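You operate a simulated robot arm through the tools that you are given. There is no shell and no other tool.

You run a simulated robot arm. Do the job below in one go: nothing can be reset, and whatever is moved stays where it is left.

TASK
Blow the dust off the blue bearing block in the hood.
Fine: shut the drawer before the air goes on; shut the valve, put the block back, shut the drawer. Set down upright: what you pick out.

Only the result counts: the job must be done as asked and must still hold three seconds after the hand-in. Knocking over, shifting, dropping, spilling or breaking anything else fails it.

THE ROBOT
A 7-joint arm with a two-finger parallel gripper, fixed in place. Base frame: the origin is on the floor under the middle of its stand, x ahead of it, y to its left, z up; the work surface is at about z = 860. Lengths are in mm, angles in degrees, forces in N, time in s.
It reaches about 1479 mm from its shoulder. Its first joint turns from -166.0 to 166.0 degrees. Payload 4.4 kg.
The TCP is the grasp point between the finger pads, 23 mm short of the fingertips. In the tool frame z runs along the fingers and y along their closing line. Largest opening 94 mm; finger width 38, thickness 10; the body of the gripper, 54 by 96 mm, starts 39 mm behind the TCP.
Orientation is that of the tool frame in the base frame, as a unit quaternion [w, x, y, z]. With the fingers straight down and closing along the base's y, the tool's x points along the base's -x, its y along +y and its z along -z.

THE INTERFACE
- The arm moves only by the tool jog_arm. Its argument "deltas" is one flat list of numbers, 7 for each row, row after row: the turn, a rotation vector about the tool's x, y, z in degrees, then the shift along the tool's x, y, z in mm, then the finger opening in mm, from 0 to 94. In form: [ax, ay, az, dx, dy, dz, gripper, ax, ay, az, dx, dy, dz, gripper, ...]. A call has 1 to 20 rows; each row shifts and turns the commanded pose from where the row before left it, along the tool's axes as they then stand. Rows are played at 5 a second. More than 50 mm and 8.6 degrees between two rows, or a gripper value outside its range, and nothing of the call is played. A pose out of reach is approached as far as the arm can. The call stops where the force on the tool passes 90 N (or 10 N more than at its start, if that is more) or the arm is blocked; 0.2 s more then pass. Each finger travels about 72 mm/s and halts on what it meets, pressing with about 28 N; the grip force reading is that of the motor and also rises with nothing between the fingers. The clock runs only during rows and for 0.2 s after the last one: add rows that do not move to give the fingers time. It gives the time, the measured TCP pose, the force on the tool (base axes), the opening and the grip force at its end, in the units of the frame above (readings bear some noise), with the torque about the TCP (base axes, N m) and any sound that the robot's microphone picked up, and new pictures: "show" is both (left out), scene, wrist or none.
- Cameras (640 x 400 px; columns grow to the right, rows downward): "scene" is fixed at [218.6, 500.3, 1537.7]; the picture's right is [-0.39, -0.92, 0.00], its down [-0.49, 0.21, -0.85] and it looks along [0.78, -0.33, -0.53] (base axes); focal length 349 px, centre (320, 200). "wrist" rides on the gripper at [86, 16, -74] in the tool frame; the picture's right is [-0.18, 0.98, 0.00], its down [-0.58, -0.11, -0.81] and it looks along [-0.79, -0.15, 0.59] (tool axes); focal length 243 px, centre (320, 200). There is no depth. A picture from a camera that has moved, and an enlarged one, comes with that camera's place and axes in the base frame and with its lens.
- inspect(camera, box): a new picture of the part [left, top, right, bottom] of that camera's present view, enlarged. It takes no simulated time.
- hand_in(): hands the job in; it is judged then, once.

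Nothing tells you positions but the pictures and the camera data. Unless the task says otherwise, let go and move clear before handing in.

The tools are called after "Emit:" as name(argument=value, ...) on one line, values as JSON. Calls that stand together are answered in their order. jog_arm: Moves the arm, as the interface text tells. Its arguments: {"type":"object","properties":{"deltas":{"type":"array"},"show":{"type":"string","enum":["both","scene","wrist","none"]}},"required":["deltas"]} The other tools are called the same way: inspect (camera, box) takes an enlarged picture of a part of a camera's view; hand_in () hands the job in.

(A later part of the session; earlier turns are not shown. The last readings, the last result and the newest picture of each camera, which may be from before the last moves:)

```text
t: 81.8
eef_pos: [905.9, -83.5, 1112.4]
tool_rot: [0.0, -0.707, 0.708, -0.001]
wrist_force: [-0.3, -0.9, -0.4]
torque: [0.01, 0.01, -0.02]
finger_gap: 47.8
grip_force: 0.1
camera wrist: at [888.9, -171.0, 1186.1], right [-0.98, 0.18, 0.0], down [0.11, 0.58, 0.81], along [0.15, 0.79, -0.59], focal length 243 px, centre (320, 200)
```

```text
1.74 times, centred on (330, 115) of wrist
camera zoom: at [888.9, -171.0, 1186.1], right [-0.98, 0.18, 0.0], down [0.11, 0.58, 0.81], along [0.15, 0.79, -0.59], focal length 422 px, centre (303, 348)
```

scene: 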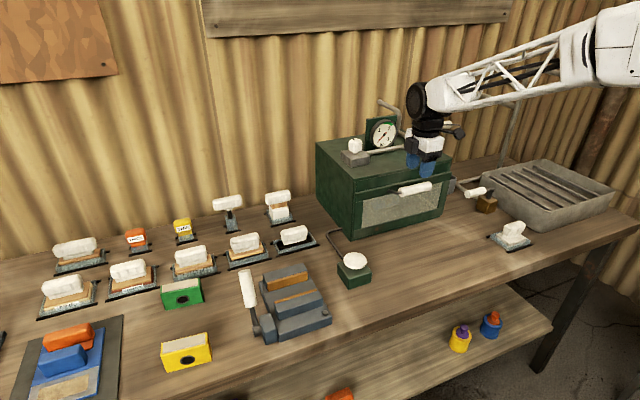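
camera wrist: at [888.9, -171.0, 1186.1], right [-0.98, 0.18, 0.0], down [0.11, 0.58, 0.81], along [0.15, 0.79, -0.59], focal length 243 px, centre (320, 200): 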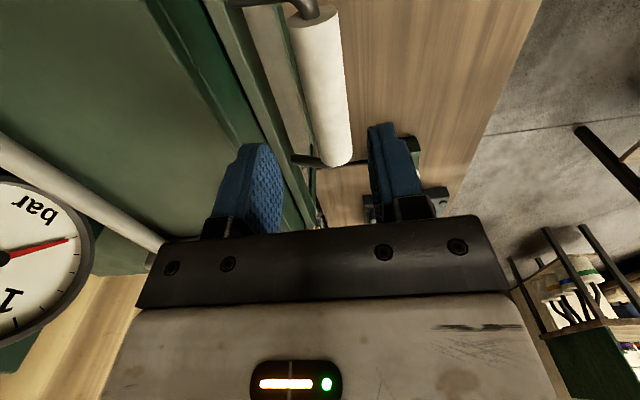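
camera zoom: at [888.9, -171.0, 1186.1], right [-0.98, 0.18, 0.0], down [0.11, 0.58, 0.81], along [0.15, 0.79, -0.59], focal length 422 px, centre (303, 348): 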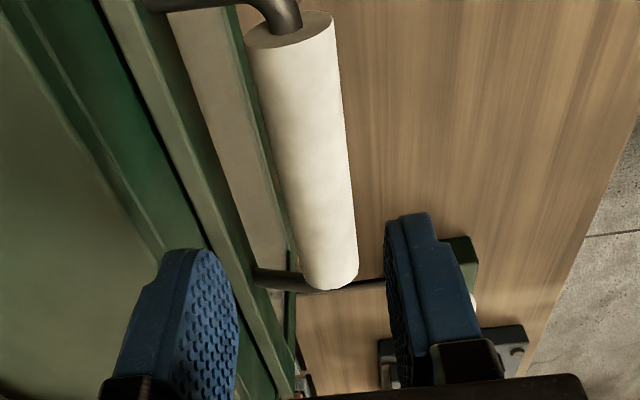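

The handle lies at x≈902, between the fingers. I'll lower and grip it.

Emit:
jog_arm(deltas=[0, 0, 0, 0, 2, 25, 48, 0, 0, 0, 0, 0, 25, 48, 0, 0, 0, 0, 0, 19, 48, 0, 0, 0, 0, 0, 0, 48, 0, 0, 0, 0, 0, 0, 10, 0, 0, 0, 0, 0, 0, 10, 0, 0, 0, 0, 0, 0, 10, 0, 0, 0, 0, 0, 0, 10], show="both")

```text
t: 83.5
eef_pos: [901.3, -84.7, 1041.1]
tool_rot: [-0.001, 0.708, -0.707, 0.001]
wrist_force: [-44.0, 1.4, 2.6]
torque: [0.05, 0.17, 0.07]
finger_gap: 27.0
grip_force: 44.6
camera wrist: at [885.8, -170.8, 1116.0], right [-0.98, 0.18, 0.0], down [0.11, 0.58, 0.81], along [0.15, 0.79, -0.59], focal length 243 px, centre (320, 200)
```

scene: 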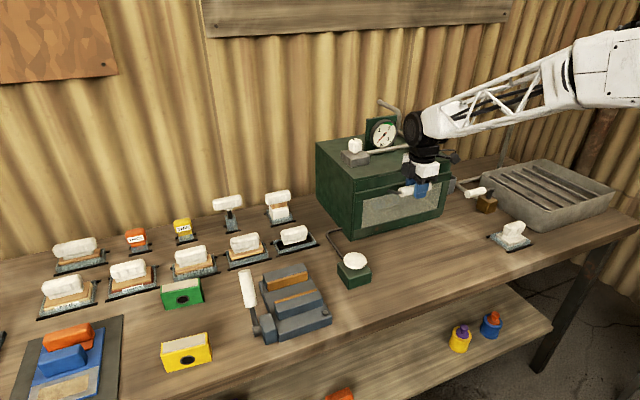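
wrist: 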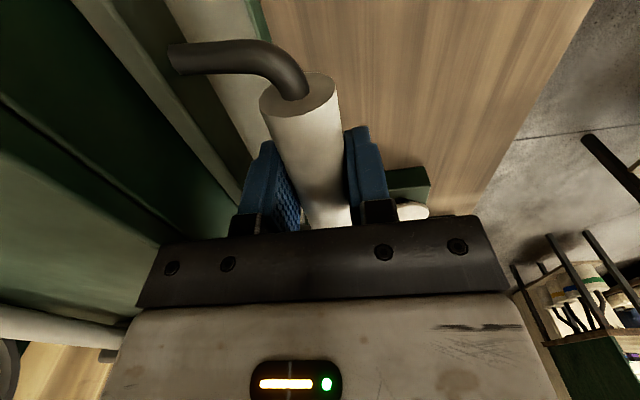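

Gripped. I'll pull the drawer open smoothly in −x.

Emit:
jog_arm(deltas=[0, 0, 0, 0, 3, 0, 10, 0, 0, 0, 0, 5, 0, 10, 0, 0, 0, 0, 8, 0, 10, 0, 0, 0, 0, 12, 0, 10, 0, 0, 0, 0, 14, 0, 10, 0, 0, 0, 0, 14, 0, 10, 0, 0, 0, 0, 14, 0, 10, 0, 0, 0, 0, 14, 0, 10, 0, 0, 0, 0, 10, 0, 10, 0, 0, 0, 0, 5, 0, 10, 0, 0, 0, 0, 0, 0, 10], show="both")

```text
t: 86.0
eef_pos: [803.6, -84.7, 1041.6]
tool_rot: [0.002, -0.707, 0.708, 0.0]
wrist_force: [1.6, 22.4, -19.9]
torque: [0.2, -0.03, -0.01]
finger_gap: 26.9
grip_force: 45.2
camera wrist: at [787.8, -170.8, 1116.1], right [-0.98, 0.18, 0.0], down [0.11, 0.58, 0.81], along [0.15, 0.79, -0.59], focal length 243 px, centre (320, 200)
```

scene: 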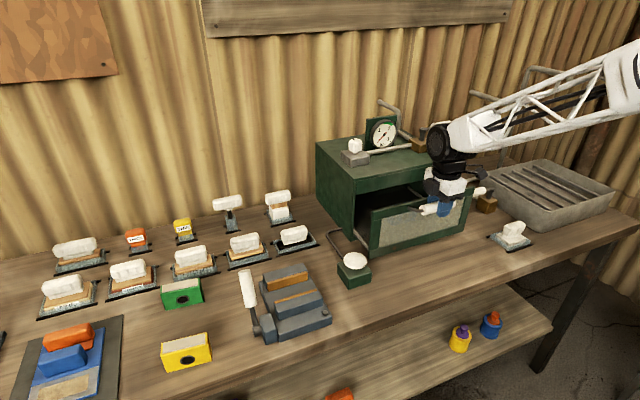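
wrist: 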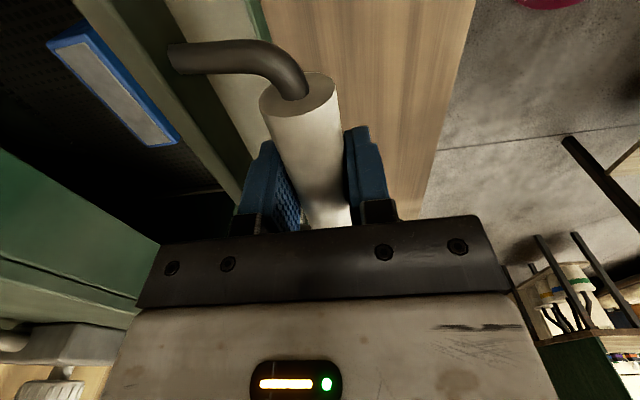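

The drawer slides open and the top of the block looks different now. I'll zoom in on it.

Emit:
inspect(camera="wrist", box=[30, 10, 200, 160])

```text
2.67 times, centred on (115, 85) of wrist
camera zoom: at [787.8, -170.8, 1116.1], right [-0.98, 0.18, 0.0], down [0.11, 0.58, 0.81], along [0.15, 0.79, -0.59], focal length 647 px, centre (867, 507)
```

zoom: 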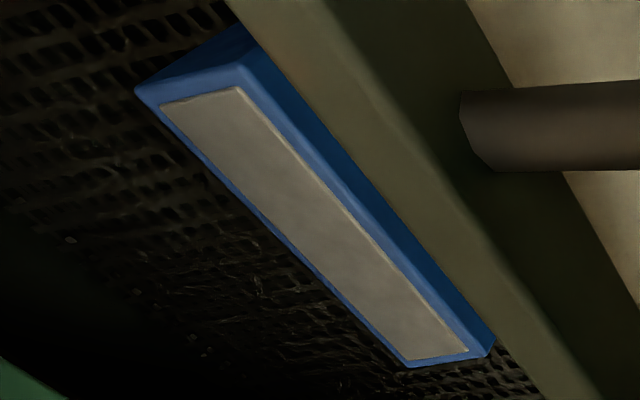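

The top now looks like a clean pad, but it's in shadow. I'll continue pulling the drawer fully open to compare in good light.

Emit:
jog_arm(deltas=[0, 0, 0, -0.7, 5, 0.5, 10, 0, 0, 0, 0, 10, 0, 10, 0, 0, 0, 0, 14, 0, 10, 0, 0, 0, 0, 14, 0, 10, 0, 0, 0, 0, 14, 0, 10, 0, 0, 0, 0, 14, 0, 10, 0, 0, 0, 0, 12, 0, 10, 0, 0, 0, 0, 8, 0, 10, 0, 0, 0, 0, 4, 0, 10, 0, 0, 0, 0, 0, 0, 10], show="both")

Emit:
inspect(camera="scene", box=[360, 160, 520, 290])

Emit:
inspect(camera="wrist", box=[30, 10, 200, 160])

```text
t: 88.2
eef_pos: [708.9, -83.8, 1042.3]
tool_rot: [0.002, -0.707, 0.708, -0.001]
wrist_force: [-0.1, -39.7, 19.3]
torque: [-0.2, -0.12, 0.05]
finger_gap: 26.8
grip_force: 45.0
camera wrist: at [692.4, -170.7, 1116.1], right [-0.98, 0.18, -0.01], down [0.11, 0.58, 0.81], along [0.15, 0.79, -0.59], focal length 243 px, centre (320, 200)
```

scene: 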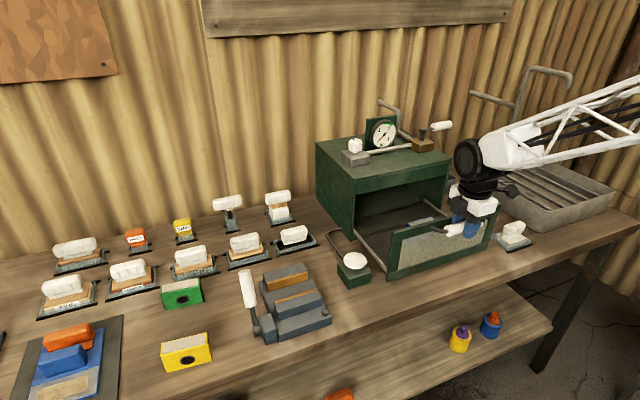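
wrist: 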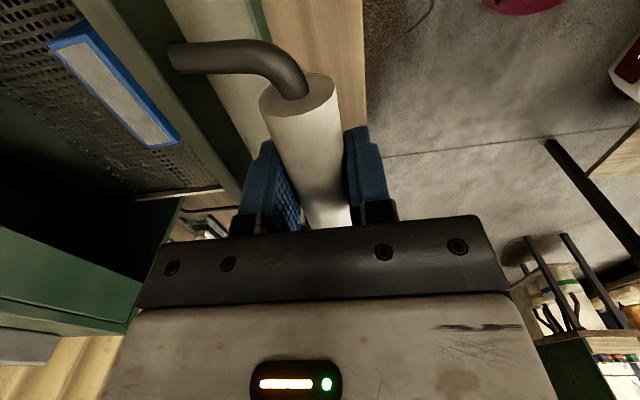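

```text
3.08 times, centred on (440, 225) of scene
camera zoom: at [218.6, 500.3, 1537.7], right [-0.39, -0.92, 0.0], down [-0.49, 0.21, -0.85], along [0.78, -0.33, -0.53], focal length 1074 px, centre (-49, 123)
```

zoom: 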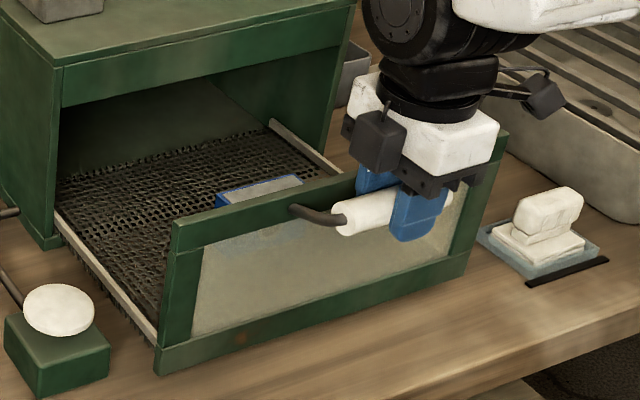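

```text
2.67 times, centred on (115, 85) of wrist
camera zoom: at [692.4, -170.7, 1116.1], right [-0.98, 0.18, -0.01], down [0.11, 0.58, 0.81], along [0.15, 0.79, -0.59], focal length 647 px, centre (867, 507)
```

zoom: 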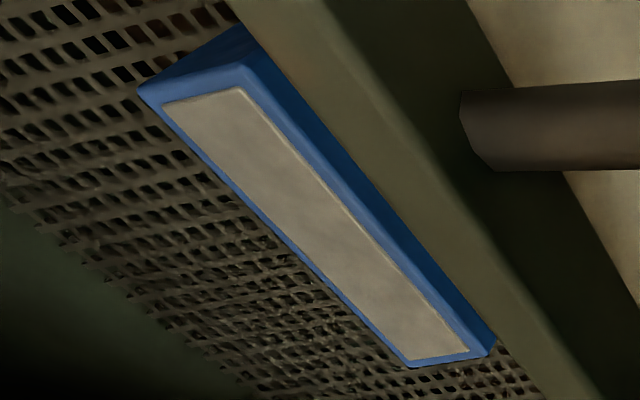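

The beige dust is gone; the block's top is now bare grey metal, compared with beige on the green and yellow blocks. I'll relieve side load, release the handle and rise.

Emit:
jog_arm(deltas=[0, 0, 0, 1.2, 0, -0.5, 10, 0, 0, 0, 0, 0, 0, 28, 0, 0, 0, 0, 0, 0, 40, 0, 0, 0, 0, 0, 0, 48, 0, 0, 0, 0, 0, 0, 48, 0, 0, 0, 0, 0, -20, 48, 0, 0, 0, 0, 0, -40, 48, 0, 0, 0, 0, 0, -45, 48, 0, 0, 0, 0, 0, -45, 60, 0, 0, 0, 0, 0, 0, 60], show="both")

Emit:
inspect(camera="scene", box=[360, 160, 520, 290])

```text
t: 90.3
eef_pos: [706.0, -83.5, 1189.6]
tool_rot: [0.0, -0.707, 0.707, -0.001]
wrist_force: [0.0, 0.0, -1.0]
torque: [0.02, 0.01, -0.03]
finger_gap: 60.1
grip_force: 0.0
camera wrist: at [690.0, -170.4, 1264.7], right [-0.98, 0.18, 0.0], down [0.11, 0.58, 0.81], along [0.15, 0.79, -0.59], focal length 243 px, centre (320, 200)
```

scene: 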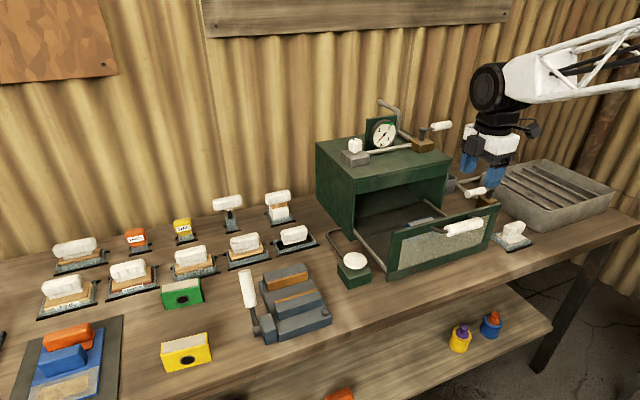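
wrist: 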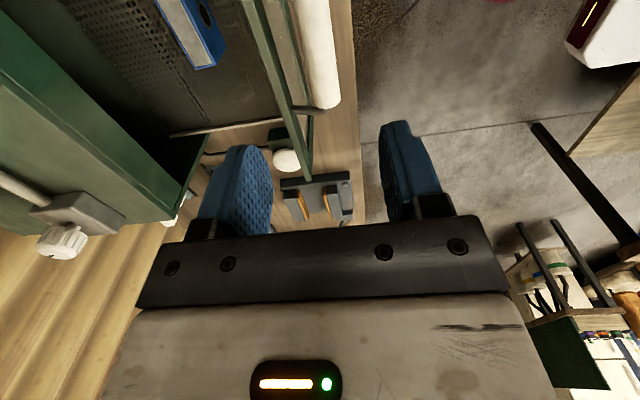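

```text
3.08 times, centred on (440, 225) of scene
camera zoom: at [218.6, 500.3, 1537.7], right [-0.39, -0.92, 0.0], down [-0.49, 0.21, -0.85], along [0.78, -0.33, -0.53], focal length 1074 px, centre (-49, 123)
```

zoom: 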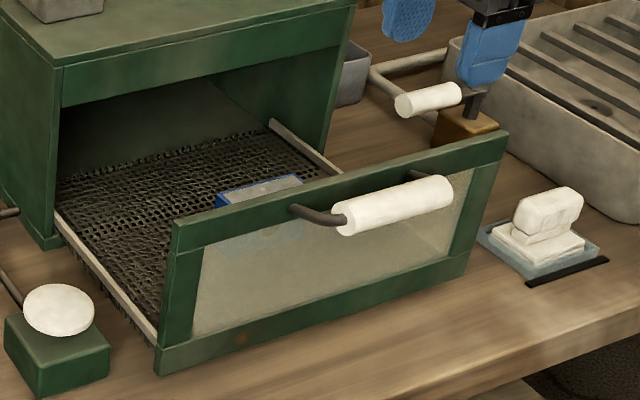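

The top is clearly clean. I'll move back above the block and check where it stands before picking it.

Emit:
jog_arm(deltas=[0, 0, 0, 0, -39.5, 0, 70, 0, 0, 0, 0, -39.5, 0, 70, 0, 0, 0, 0, -39.5, 0, 70, 0, 0, 0, 0, -38, 0, 70, 0, 0, 0, 40, 0, 0, 70, 0, 0, 0, 0, 0, 0, 70], show="both")

Emit:
inspect(camera="wrist", box=[200, 0, 460, 130])

```text
t: 91.8
eef_pos: [863.5, -125.0, 1190.4]
tool_rot: [-0.002, 0.707, -0.707, 0.0]
wrist_force: [0.2, 0.3, 0.6]
torque: [-0.03, 0.0, -0.01]
finger_gap: 70.2
grip_force: 0.1
camera wrist: at [847.4, -212.3, 1264.7], right [-0.98, 0.18, 0.0], down [0.11, 0.58, 0.81], along [0.15, 0.79, -0.59], focal length 243 px, centre (320, 200)
```

scene: 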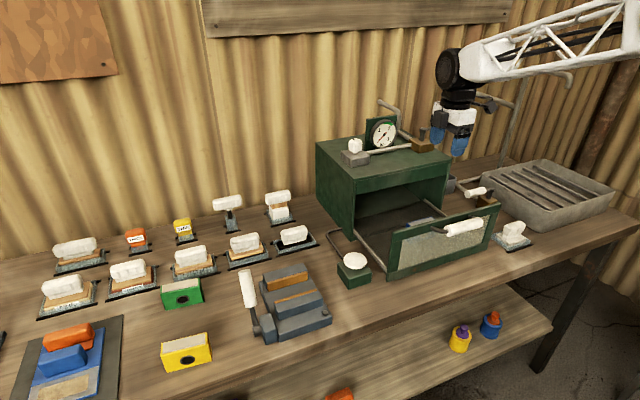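
wrist: 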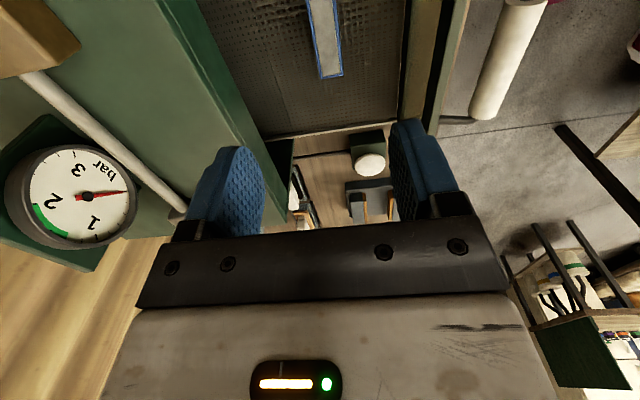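

```text
2.46 times, centred on (330, 65) of wrist
camera zoom: at [847.4, -212.3, 1264.7], right [-0.98, 0.18, 0.0], down [0.11, 0.58, 0.81], along [0.15, 0.79, -0.59], focal length 597 px, centre (295, 532)
```

zoom: 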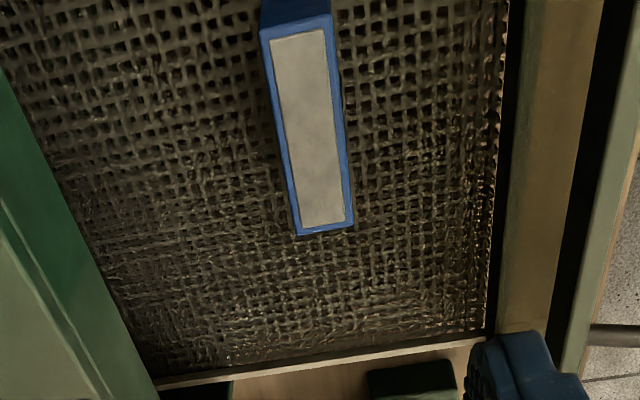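

The block stands square at about (862, −92) in the tray. I'll line up at the same relative grip point and descend.

Emit:
jog_arm(deltas=[0, 0, 0, -42, 1, 0, 66, 0, 0, 0, 0, 0, 40, 66, 0, 0, 0, 0, 0, 45, 66, 0, 0, 0, 0, 0, 45, 66, 0, 0, 0, 0, 0, 45, 66, 0, 0, 0, 0, 0, 40, 66, 0, 0, 0, 0, 0, 20, 66, 0, 0, 0, 0, 0, 0, 66], show="wrist")

```text
t: 93.5
eef_pos: [863.2, -81.9, 956.4]
tool_rot: [0.001, -0.707, 0.708, -0.001]
wrist_force: [-0.5, 0.2, 0.1]
torque: [0.02, -0.03, 0.0]
finger_gap: 65.9
grip_force: 0.1
camera wrist: at [846.7, -169.1, 1030.9], right [-0.98, 0.18, 0.0], down [0.11, 0.58, 0.81], along [0.15, 0.79, -0.59], focal length 243 px, centre (320, 200)
```

wrist: 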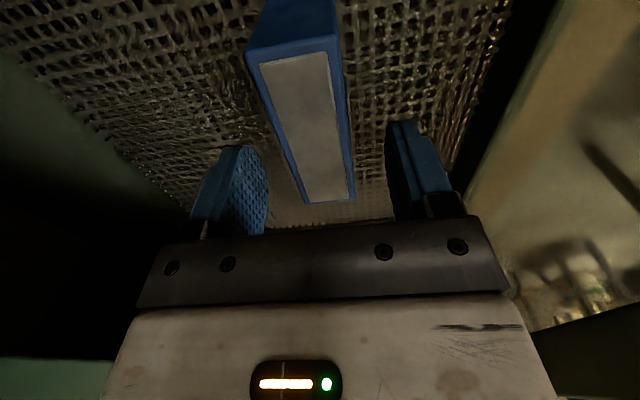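

The block is between the fingers. I'll descend the last 35 mm and grip.

Emit:
jog_arm(deltas=[0, 0, 0, 0, 0, 15, 66, 0, 0, 0, 0, 0, 12, 66, 0, 0, 0, 0, 0, 8, 66, 0, 0, 0, 0, 0, 0, 66, 0, 0, 0, 0, 0, 0, 15, 0, 0, 0, 0, 0, 0, 15, 0, 0, 0, 0, 0, 0, 15, 0, 0, 0, 0, 0, 0, 15, 0, 0, 0, 0, 0, 0, 15], show="wrist")

```text
t: 95.5
eef_pos: [864.7, -82.0, 921.4]
tool_rot: [-0.002, 0.707, -0.707, 0.001]
wrist_force: [0.4, -1.5, 0.5]
torque: [-0.03, 0.03, 0.02]
finger_gap: 32.0
grip_force: 27.8
camera wrist: at [848.3, -169.3, 996.1], right [-0.98, 0.18, 0.0], down [0.11, 0.58, 0.81], along [0.15, 0.79, -0.59], focal length 243 px, centre (320, 200)
```

wrist: 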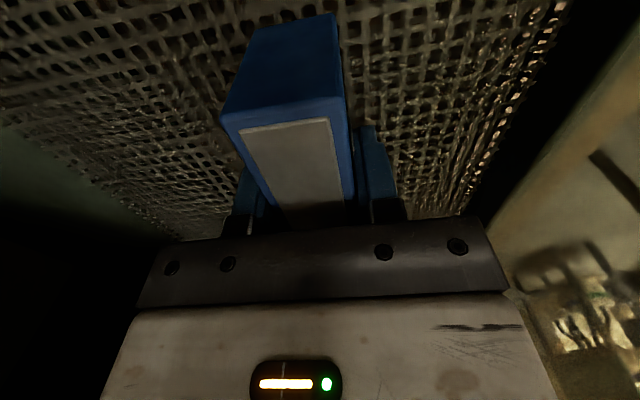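

Gripped firmly. I'll lift it out of the drawer.

Emit:
jog_arm(deltas=[0, 0, 0, 0, 0, -15, 15, 0, 0, 0, 0, 0, -30, 15, 0, 0, 0, 0, 0, -40, 15, 0, 0, 0, 0, 0, -45, 15, 0, 0, 0, 0, 0, -45, 15, 0, 0, 0, 0, 0, -45, 15, 0, 0, 0, 0, 0, -30, 15, 0, 0, 0, 0, 0, 0, 15], show="both")

Emit:
inspect(camera="wrist", box=[200, 0, 400, 240])

```text
t: 97.3
eef_pos: [863.8, -81.9, 1171.8]
tool_rot: [-0.002, 0.708, -0.707, 0.001]
wrist_force: [0.1, 0.8, -4.2]
torque: [0.02, 0.01, -0.01]
finger_gap: 31.8
grip_force: 28.0
camera wrist: at [847.6, -169.1, 1246.8], right [-0.98, 0.18, 0.0], down [0.11, 0.58, 0.81], along [0.15, 0.79, -0.59], focal length 243 px, centre (320, 200)
```

scene: 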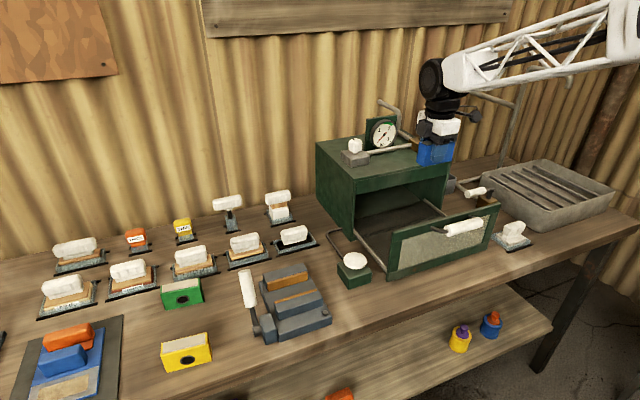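
wrist: 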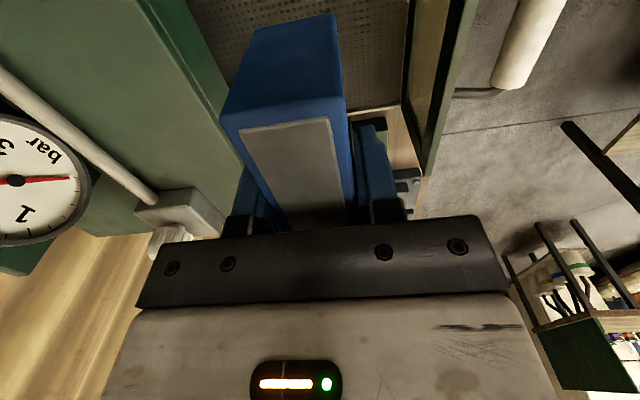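

```text
1.67 times, centred on (300, 120) of wrist
camera zoom: at [847.6, -169.1, 1246.8], right [-0.98, 0.18, 0.0], down [0.11, 0.58, 0.81], along [0.15, 0.79, -0.59], focal length 404 px, centre (353, 333)
```

zoom: 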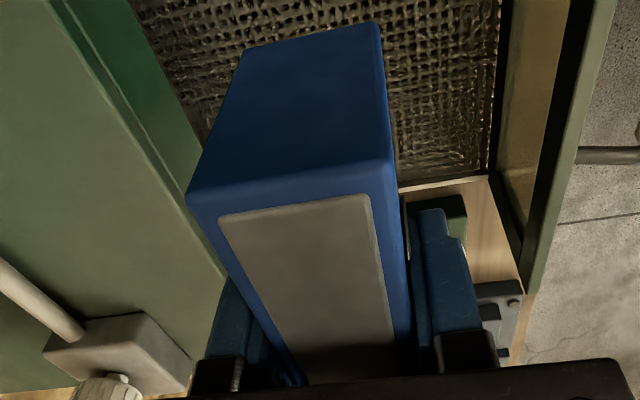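

Clean block in hand. I'll carry it back over its old spot at (824, 587).

Emit:
jog_arm(deltas=[0, 0, 0, -20, 1.2, 0, 15, 0, 0, 0, -40, 2.4, 0, 15, 0, 0, 0, -44, 2.6, 0, 15, 0, 0, 0, -44, 2.6, 0, 15, 0, 0, 0, -44, 2.6, 0, 15, 0, 0, 0, -44, 2.6, 0, 15, 0, 0, 0, -44, 2.6, 0, 15, 0, 0, 0, -44, 2.6, 0, 15, 0, 0, 0, -44, 2.6, 0, 15, 0, 0, 0, -44, 2.6, 0, 15, 0, 0, 0, -44, 2.6, 0, 15, 0, 0, 0, -44, 2.6, 0, 15, 0, 0, 0, -44, 2.6, 0, 15, 0, 0, 0, -44, 2.6, 0, 15, 0, 0, 0, -44, 2.6, 0, 15, 0, 0, 0, -37, 2.1, 0, 15, 0, 0, 0, 0, 0, 0, 15], show="both")

```text
t: 101.0
eef_pos: [822.7, 587.4, 1172.8]
tool_rot: [-0.001, 0.708, -0.707, 0.001]
wrist_force: [-0.3, -0.8, -3.8]
torque: [0.02, 0.0, 0.0]
finger_gap: 31.9
grip_force: 27.9
camera wrist: at [806.3, 500.0, 1247.1], right [-0.98, 0.18, 0.0], down [0.11, 0.58, 0.81], along [0.15, 0.79, -0.59], focal length 243 px, centre (320, 200)
```

scene: 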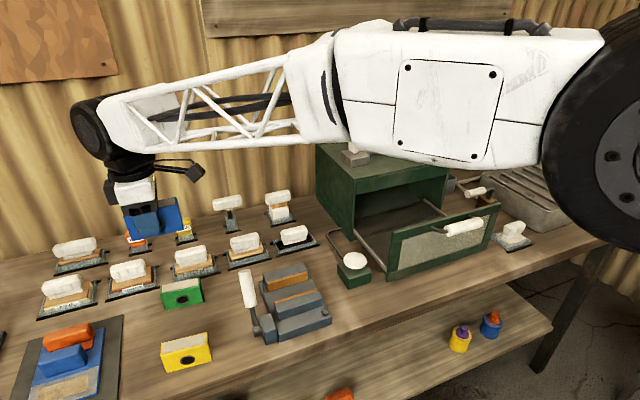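
wrist: 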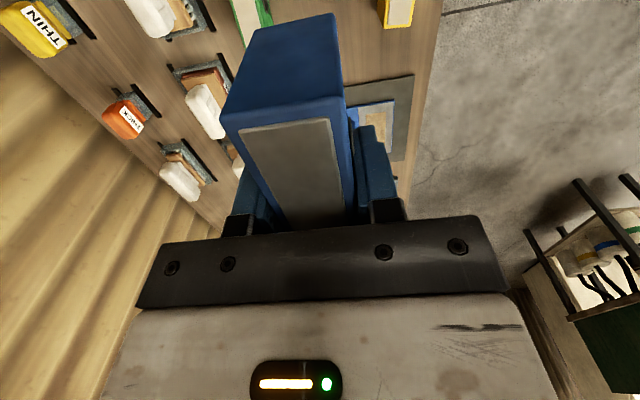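

It's over its spot and I'm correcting x by +1.7 mm. I'll lower most of the way.

Emit:
jog_arm(deltas=[0, 0, 0, 0, -1.7, 30, 15, 0, 0, 0, 0, 0, 45, 15, 0, 0, 0, 0, 0, 45, 15, 0, 0, 0, 0, 0, 45, 15, 0, 0, 0, 0, 0, 45, 15, 0, 0, 0, 0, 0, 30, 15, 0, 0, 0, 0, 0, 15, 15, 0, 0, 0, 0, 0, 0, 15], show="both")

Emit:
inspect(camera="scene", box=[120, 220, 300, 380])

```text
t: 102.8
eef_pos: [827.5, 585.2, 915.6]
tool_rot: [-0.002, 0.707, -0.707, 0.001]
wrist_force: [-0.1, 0.6, -3.9]
torque: [0.02, -0.02, 0.04]
finger_gap: 31.9
grip_force: 28.1
camera wrist: at [810.9, 499.3, 990.3], right [-0.98, 0.18, 0.0], down [0.11, 0.58, 0.81], along [0.15, 0.79, -0.59], focal length 243 px, centre (320, 200)
```

scene: 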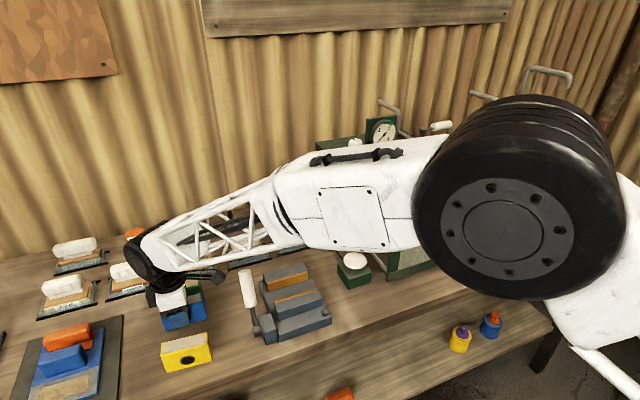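
wrist: 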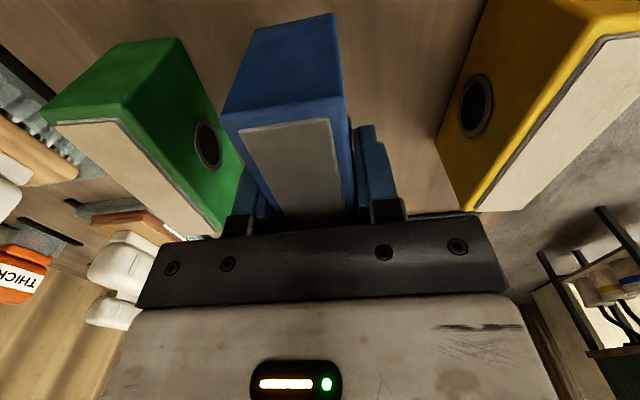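

```text
2.50 times, centred on (210, 300) of scene
camera zoom: at [218.6, 500.3, 1537.7], right [-0.39, -0.92, 0.0], down [-0.49, 0.21, -0.85], along [0.78, -0.33, -0.53], focal length 873 px, centre (595, -50)
```

zoom: 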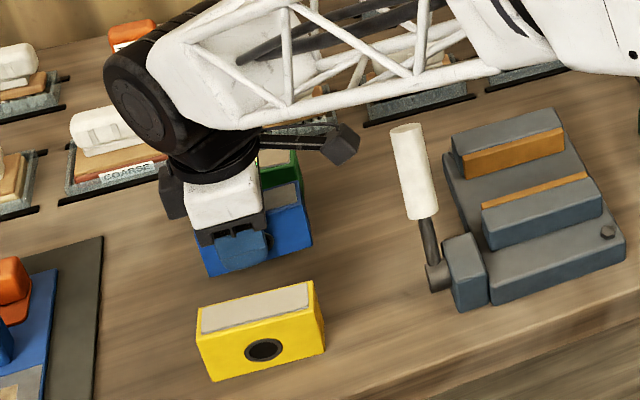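

The x drifted +3 mm due to a tiny tool tilt, so I'll correct that and lower gently.

Emit:
jog_arm(deltas=[-0.24, 0, 0, 0, 2.9, 5, 15, 0, 0, 0, 0, 0, 5, 15, 0, 0, 0, 0, 0, 3, 15, 0, 0, 0, 0, 0, 2, 15, 0, 0, 0, 0, 0, 0, 15], show="wrist")

```text
t: 104.0
eef_pos: [823.8, 586.2, 902.0]
tool_rot: [0.001, -0.707, 0.707, -0.001]
wrist_force: [0.3, 0.1, -4.2]
torque: [0.02, 0.0, 0.0]
finger_gap: 31.8
grip_force: 28.2
camera wrist: at [808.4, 499.7, 976.2], right [-0.98, 0.18, 0.0], down [0.11, 0.58, 0.81], along [0.15, 0.79, -0.59], focal length 243 px, centre (320, 200)
```

wrist: 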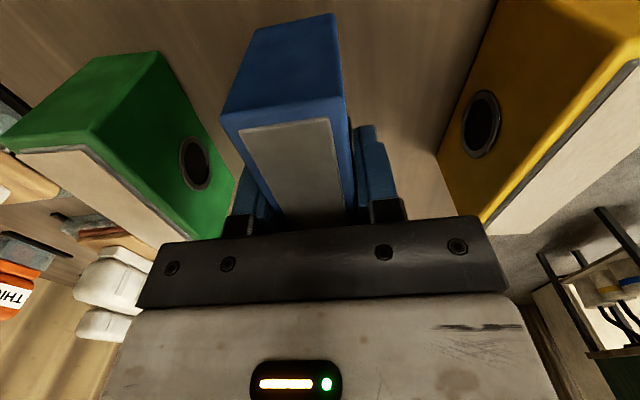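

It's aligned, with about 5 mm left. I'll lower in small steps to contact.

Emit:
jog_arm(deltas=[0, 0, 0, 0, 0, 1.5, 15, 0, 0, 0, 0, 0, 1.5, 15, 0, 0, 0, 0, 0, 1, 15, 0, 0, 0, 0, 0, 0, 15], show="wrist")

```text
t: 105.0
eef_pos: [824.1, 585.3, 898.0]
tool_rot: [0.0, -0.707, 0.707, 0.0]
wrist_force: [0.6, 0.0, -4.3]
torque: [0.02, -0.01, -0.02]
finger_gap: 31.9
grip_force: 28.4
camera wrist: at [808.9, 499.7, 972.7], right [-0.98, 0.18, 0.0], down [0.11, 0.58, 0.81], along [0.15, 0.79, -0.59], focal length 243 px, centre (320, 200)
```

wrist: 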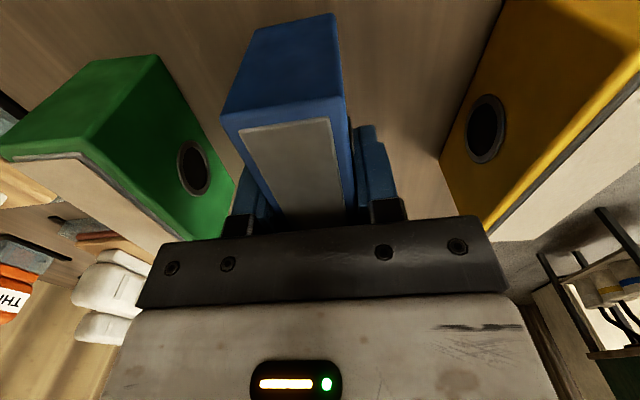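

Emit:
jog_arm(deltas=[0, 0, 0, 0, 0.5, 1, 15, 0, 0, 0, 0, 0, 1, 15, 0, 0, 0, 0, 0, 0, 15], show="none")

```text
t: 105.8
eef_pos: [824.4, 586.3, 896.8]
tool_rot: [0.001, -0.707, 0.708, 0.0]
wrist_force: [-0.7, -0.3, -4.6]
torque: [0.03, 0.01, -0.04]
finger_gap: 31.9
grip_force: 28.3
```

Emit:
jog_arm(deltas=[0, 0, 0, 0, 0, 1, 15, 0, 0, 0, 0, 0, 1, 15, 0, 0, 0, 0, 0, 0, 15], show="none")

```text
t: 106.5
eef_pos: [823.1, 586.0, 892.8]
tool_rot: [0.0, 0.707, -0.707, -0.001]
wrist_force: [-0.6, -0.1, -3.5]
torque: [0.03, -0.01, -0.01]
finger_gap: 32.1
grip_force: 27.8
```

Still hanging free, so I'll continue by millimetres.

Emit:
jog_arm(deltas=[0, 0, 0, 0, 0, 1, 15, 0, 0, 0, 0, 0, 1, 15, 0, 0, 0, 0, 0, 0, 15], show="none")

```text
t: 107.3
eef_pos: [823.9, 586.8, 893.4]
tool_rot: [-0.001, 0.707, -0.707, 0.001]
wrist_force: [-2.0, -4.9, 17.6]
torque: [-0.65, 0.24, -0.01]
finger_gap: 32.0
grip_force: 28.0
```

Contact on the bench. I'll ease up 1 mm and release gently.

Emit:
jog_arm(deltas=[0, 0, 0, 0, 0, -0.8, 15, 0, 0, 0, 0, 0, 0, 15, 0, 0, 0, 0, 0, 0, 34, 0, 0, 0, 0, 0, 0, 42, 0, 0, 0, 0, 0, 0, 56, 0, 0, 0, 0, 0, 0, 70, 0, 0, 0, 0, 0, 0, 70], show="both")

Emit:
inspect(camera="scene", box=[120, 220, 300, 380])

```text
t: 109.0
eef_pos: [822.7, 586.9, 892.9]
tool_rot: [0.0, 0.707, -0.707, 0.0]
wrist_force: [0.4, 0.1, 0.3]
torque: [0.01, 0.01, -0.05]
finger_gap: 69.8
grip_force: 0.2
camera wrist: at [807.4, 499.9, 967.3], right [-0.98, 0.18, 0.0], down [0.11, 0.58, 0.81], along [0.15, 0.79, -0.59], focal length 243 px, centre (320, 200)
```

scene: 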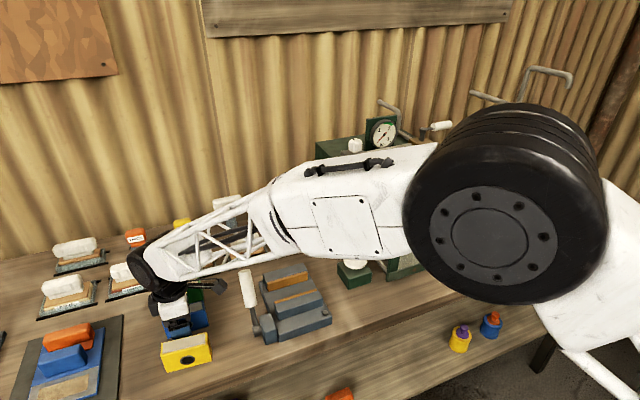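
wrist: 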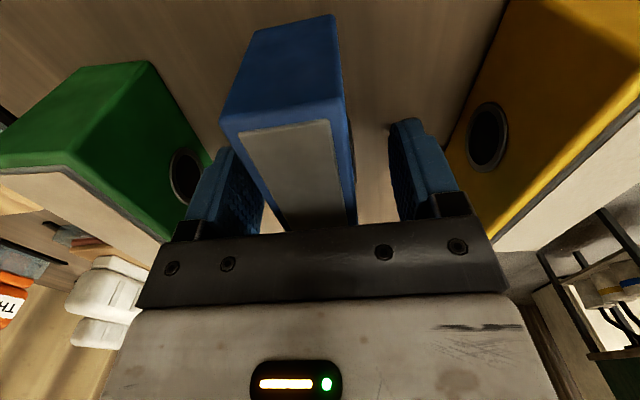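

```text
2.50 times, centred on (210, 300) of scene
camera zoom: at [218.6, 500.3, 1537.7], right [-0.39, -0.92, 0.0], down [-0.49, 0.21, -0.85], along [0.78, -0.33, -0.53], focal length 873 px, centre (595, -50)
```

zoom: 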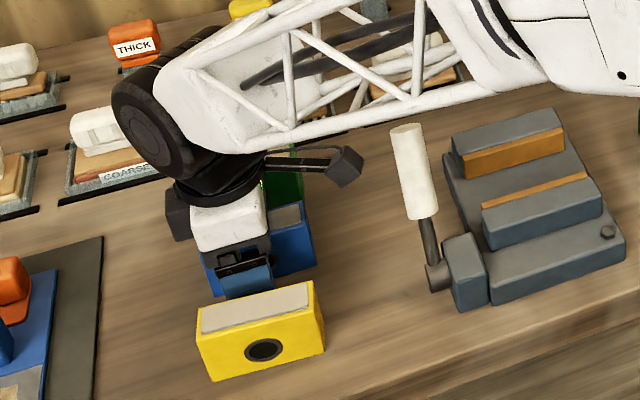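

The block stands upright on the bench and is free of the fingers. I'll rise straight up and check it.

Emit:
jog_arm(deltas=[0, 0, 0, 0, 0, -15, 70, 0, 0, 0, 0, 0, -30, 70, 0, 0, 0, 0, 0, -45, 70, 0, 0, 0, 0, 0, -45, 70, 0, 0, 0, 0, 0, -45, 70, 0, 0, 0, 0, 0, -45, 70, 0, 0, 0, 0, 0, -45, 70, 0, 0, 0, 0, 0, 0, 70], show="both")

Emit:
inspect(camera="scene", box=[150, 270, 230, 380])

```text
t: 110.8
eef_pos: [822.5, 587.7, 1162.5]
tool_rot: [0.0, -0.707, 0.707, 0.0]
wrist_force: [0.2, 0.0, -0.2]
torque: [0.02, 0.0, -0.02]
finger_gap: 69.9
grip_force: 0.1
camera wrist: at [806.7, 499.8, 1237.6], right [-0.98, 0.18, 0.0], down [0.11, 0.58, 0.81], along [0.15, 0.79, -0.59], focal length 243 px, centre (320, 200)
```

scene: 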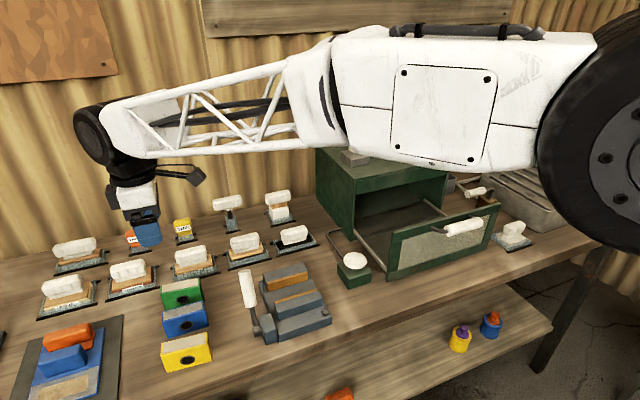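
wrist: 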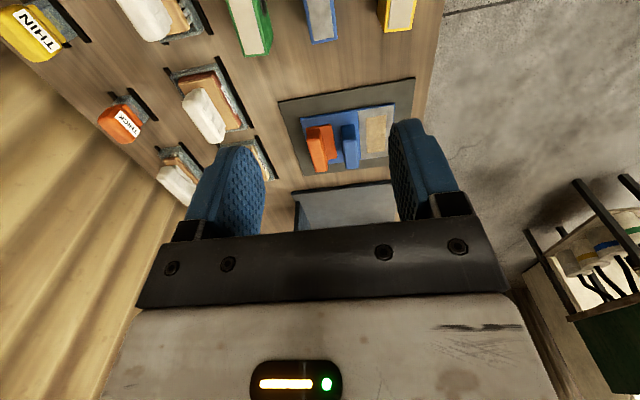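

```text
3.64 times, centred on (190, 325) of scene
camera zoom: at [218.6, 500.3, 1537.7], right [-0.39, -0.92, 0.0], down [-0.49, 0.21, -0.85], along [0.78, -0.33, -0.53], focal length 1270 px, centre (793, -254)
```

zoom: 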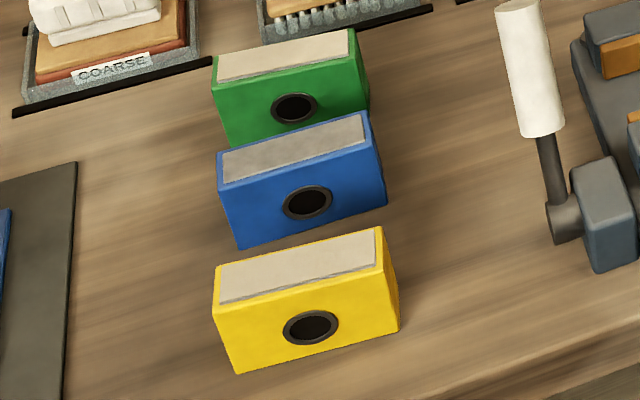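

The blue block is back in its place, upright and clean. Last step is to shut the drawer, so I'll return above the handle.

Emit:
jog_arm(deltas=[0, 0, 0, 42, 7.1, 0, 60, 0, 0, 0, 42, 7.1, 0, 50, 0, 0, 0, 42, 7.1, 0, 48, 0, 0, 0, 42, 7.1, 0, 48, 0, 0, 0, 42, 7.1, 0, 48, 0, 0, 0, 42, 7.1, 0, 48, 0, 0, 0, 42, 7.1, 0, 48, 0, 0, 0, 42, 7.1, 0, 48, 0, 0, 0, 42, 7.1, 0, 48, 0, 0, 0, 42, 7.1, 0, 48, 0, 0, 0, 42, 7.1, 0, 48, 0, 0, 0, 42, 7.1, 0, 48, 0, 0, 0, 42, 7.1, 0, 48, 0, 0, 0, 42, 7.1, 0, 48, 0, 0, 0, 42, 7.1, 0, 48, 0, 0, 0, 42, 7.1, 0, 48, 0, 0, 0, 0, 0, 25, 48, 0, 0, 0, 0, 0, 25, 48, 0, 0, 0, 0, 0, 0, 48], show="both")

Emit:
inspect(camera="wrist", box=[200, 0, 460, 200])

```text
t: 114.8
eef_pos: [710.2, -85.7, 1111.4]
tool_rot: [0.0, 0.707, -0.707, 0.0]
wrist_force: [0.0, -1.1, 0.0]
torque: [-0.01, 0.01, -0.01]
finger_gap: 47.9
grip_force: 0.2
camera wrist: at [695.5, -171.9, 1187.4], right [-0.98, 0.18, 0.0], down [0.11, 0.58, 0.81], along [0.15, 0.79, -0.59], focal length 243 px, centre (320, 200)
```

scene: 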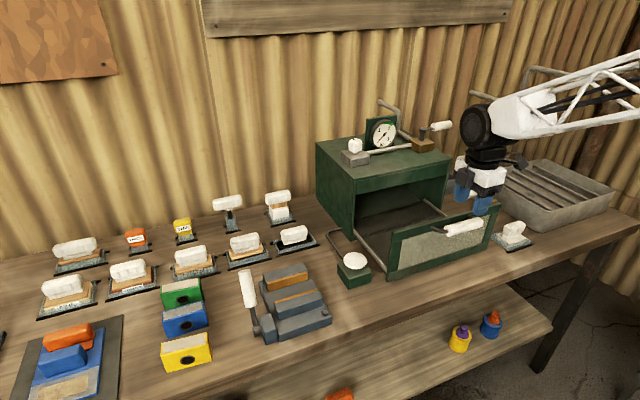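
wrist: 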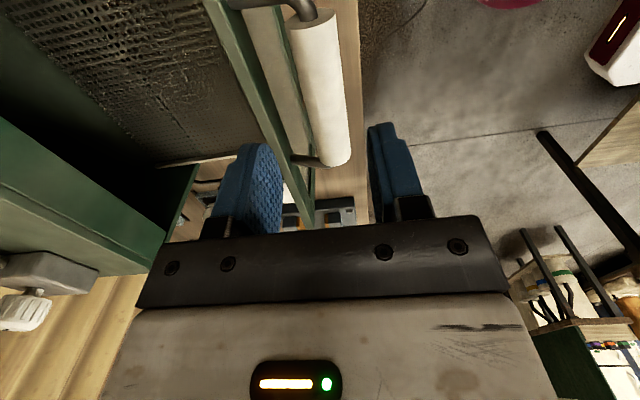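

```text
2.00 times, centred on (330, 100) of wrist
camera zoom: at [695.5, -171.9, 1187.4], right [-0.98, 0.18, 0.0], down [0.11, 0.58, 0.81], along [0.15, 0.79, -0.59], focal length 485 px, centre (300, 400)
```

zoom: 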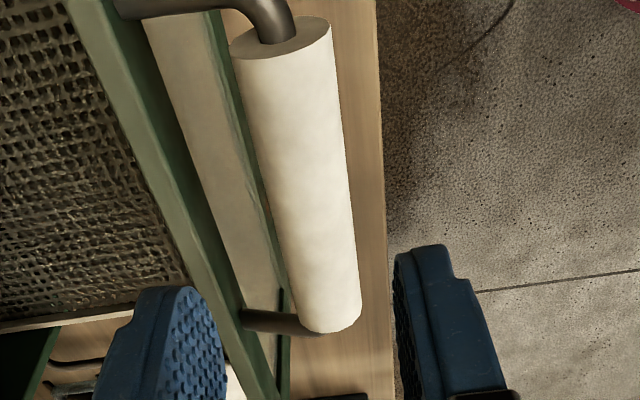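

The handle is at x≈709. I'll centre on it, lower and grip.

Emit:
jog_arm(deltas=[0, 0, 0, 0, 2, 25, 48, 0, 0, 0, 0, 0, 25, 48, 0, 0, 0, 0, 0, 19, 48, 0, 0, 0, 0, 0, 0, 48, 0, 0, 0, 0, 0, 0, 10, 0, 0, 0, 0, 0, 0, 10, 0, 0, 0, 0, 0, 0, 10, 0, 0, 0, 0, 0, 0, 10], show="wrist")

```text
t: 116.5
eef_pos: [710.0, -85.4, 1043.3]
tool_rot: [0.0, -0.707, 0.708, 0.001]
wrist_force: [0.4, -0.9, -4.9]
torque: [-0.03, -0.03, 0.11]
finger_gap: 26.6
grip_force: 45.0
camera wrist: at [694.2, -172.1, 1118.3], right [-0.98, 0.18, 0.0], down [0.11, 0.58, 0.81], along [0.15, 0.79, -0.59], focal length 243 px, centre (320, 200)
```

wrist: 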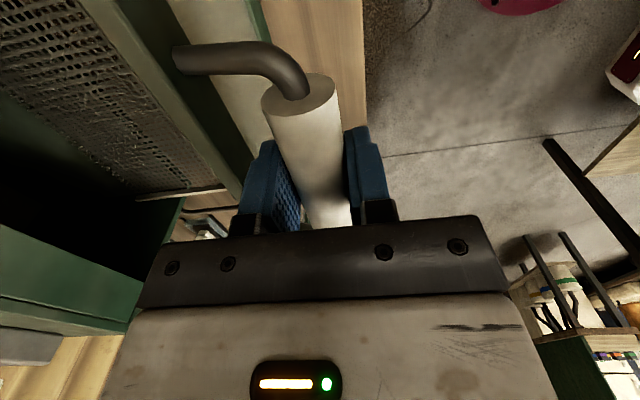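

Gripped. I'll push the drawer in smoothly, stopping short of the end stop.

Emit:
jog_arm(deltas=[0, 0, 0, 0, -5, 0, 10, 0, 0, 0, 0, -10, 0, 10, 0, 0, 0, 0, -15, 0, 10, 0, 0, 0, 0, -15, 0, 10, 0, 0, 0, 0, -15, 0, 10, 0, 0, 0, 0, -15, 0, 10, 0, 0, 0, 0, -15, 0, 10, 0, 0, 0, 0, -15, 0, 10, 0, 0, 0, 0, -15, 0, 10, 0, 0, 0, 0, -15, 0, 10, 0, 0, 0, 0, -15, 0, 10, 0, 0, 0, 0, -10, 0, 10, 0, 0, 0, 0, -10, 0, 10, 0, 0, 0, 0, 0, 0, 10], show="both")

```text
t: 119.5
eef_pos: [878.0, -84.6, 1044.0]
tool_rot: [0.0, 0.707, -0.707, 0.0]
wrist_force: [0.8, 19.6, 8.9]
torque: [0.33, -0.03, 0.02]
finger_gap: 26.9
grip_force: 45.3
camera wrist: at [861.9, -172.1, 1118.2], right [-0.98, 0.18, 0.0], down [0.11, 0.58, 0.81], along [0.15, 0.79, -0.59], focal length 243 px, centre (320, 200)
```

scene: 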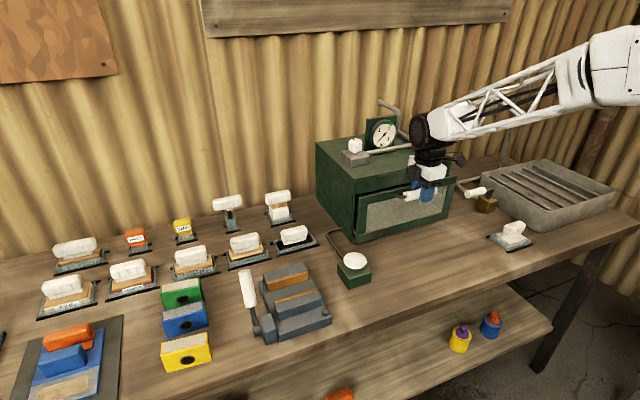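
wrist: 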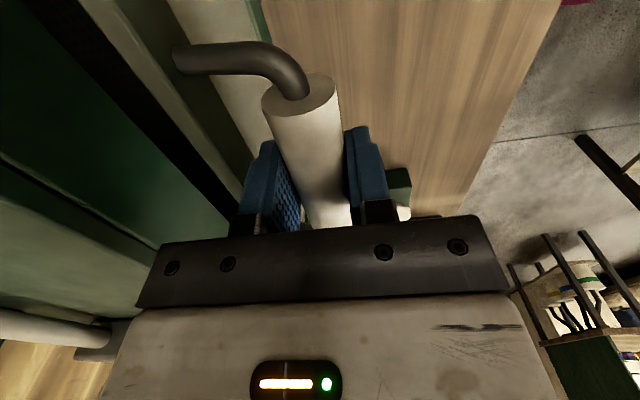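

About 24 mm remain. I'll continue in small steps up to the stop.

Emit:
jog_arm(deltas=[0, 0, 0, 0, -4, 0, 10, 0, 0, 0, 0, -4, 0, 10, 0, 0, 0, 0, -4, 0, 10, 0, 0, 0, 0, -4, 0, 10, 0, 0, 0, 0, -3, 0, 10, 0, 0, 0, 0, -2, 0, 10, 0, 0, 0, 0, -2, 0, 10, 0, 0, 0, 0, -1.5, 0, 10, 0, 0, 0, 0, -1.5, 0, 10, 0, 0, 0, 0, -1.5, 0, 10, 0, 0, 0, 0, 0, 0, 10], show="both")

Emit:
inspect(camera="scene", box=[320, 120, 500, 250])

```text
t: 121.8
eef_pos: [901.6, -85.0, 1044.5]
tool_rot: [0.002, 0.707, -0.707, -0.003]
wrist_force: [-35.2, 6.7, 12.3]
torque: [-0.07, 0.41, 0.03]
finger_gap: 26.9
grip_force: 44.7
stopped in row 11: the force on the tool passed its limit at 92 N (the readings are from after the stop); the commanded pose is now the measured one
camera wrist: at [886.5, -172.1, 1118.2], right [-0.98, 0.18, 0.01], down [0.11, 0.58, 0.81], along [0.14, 0.79, -0.59], focal length 243 px, centre (320, 200)
```

scene: 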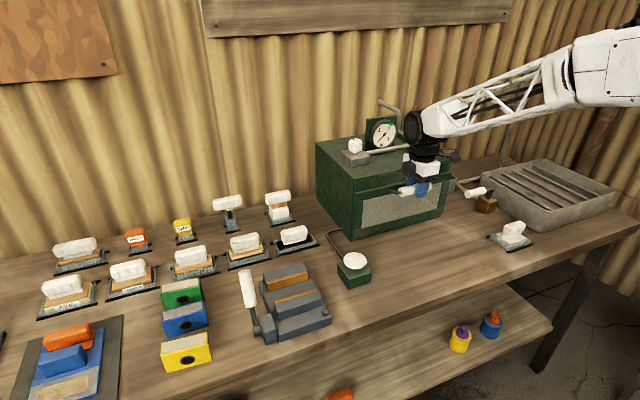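
wrist: 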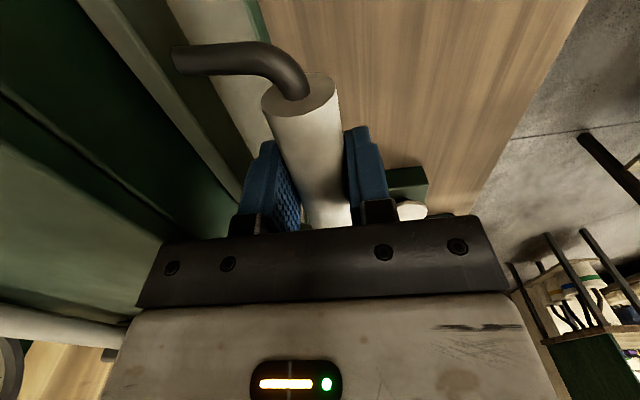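

```text
3.08 times, centred on (410, 185) of scene
camera zoom: at [218.6, 500.3, 1537.7], right [-0.39, -0.92, 0.0], down [-0.49, 0.21, -0.85], along [0.78, -0.33, -0.53], focal length 1074 px, centre (43, 246)
```

zoom: 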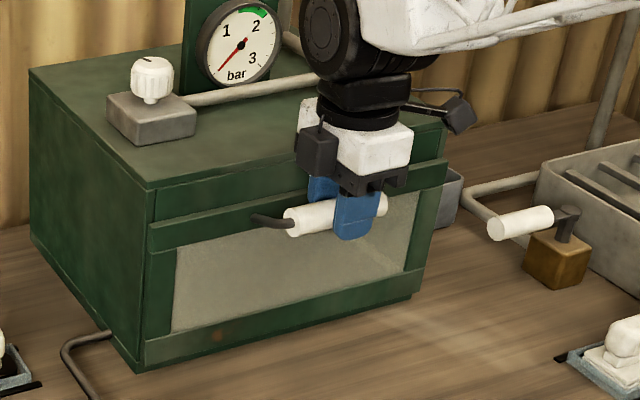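

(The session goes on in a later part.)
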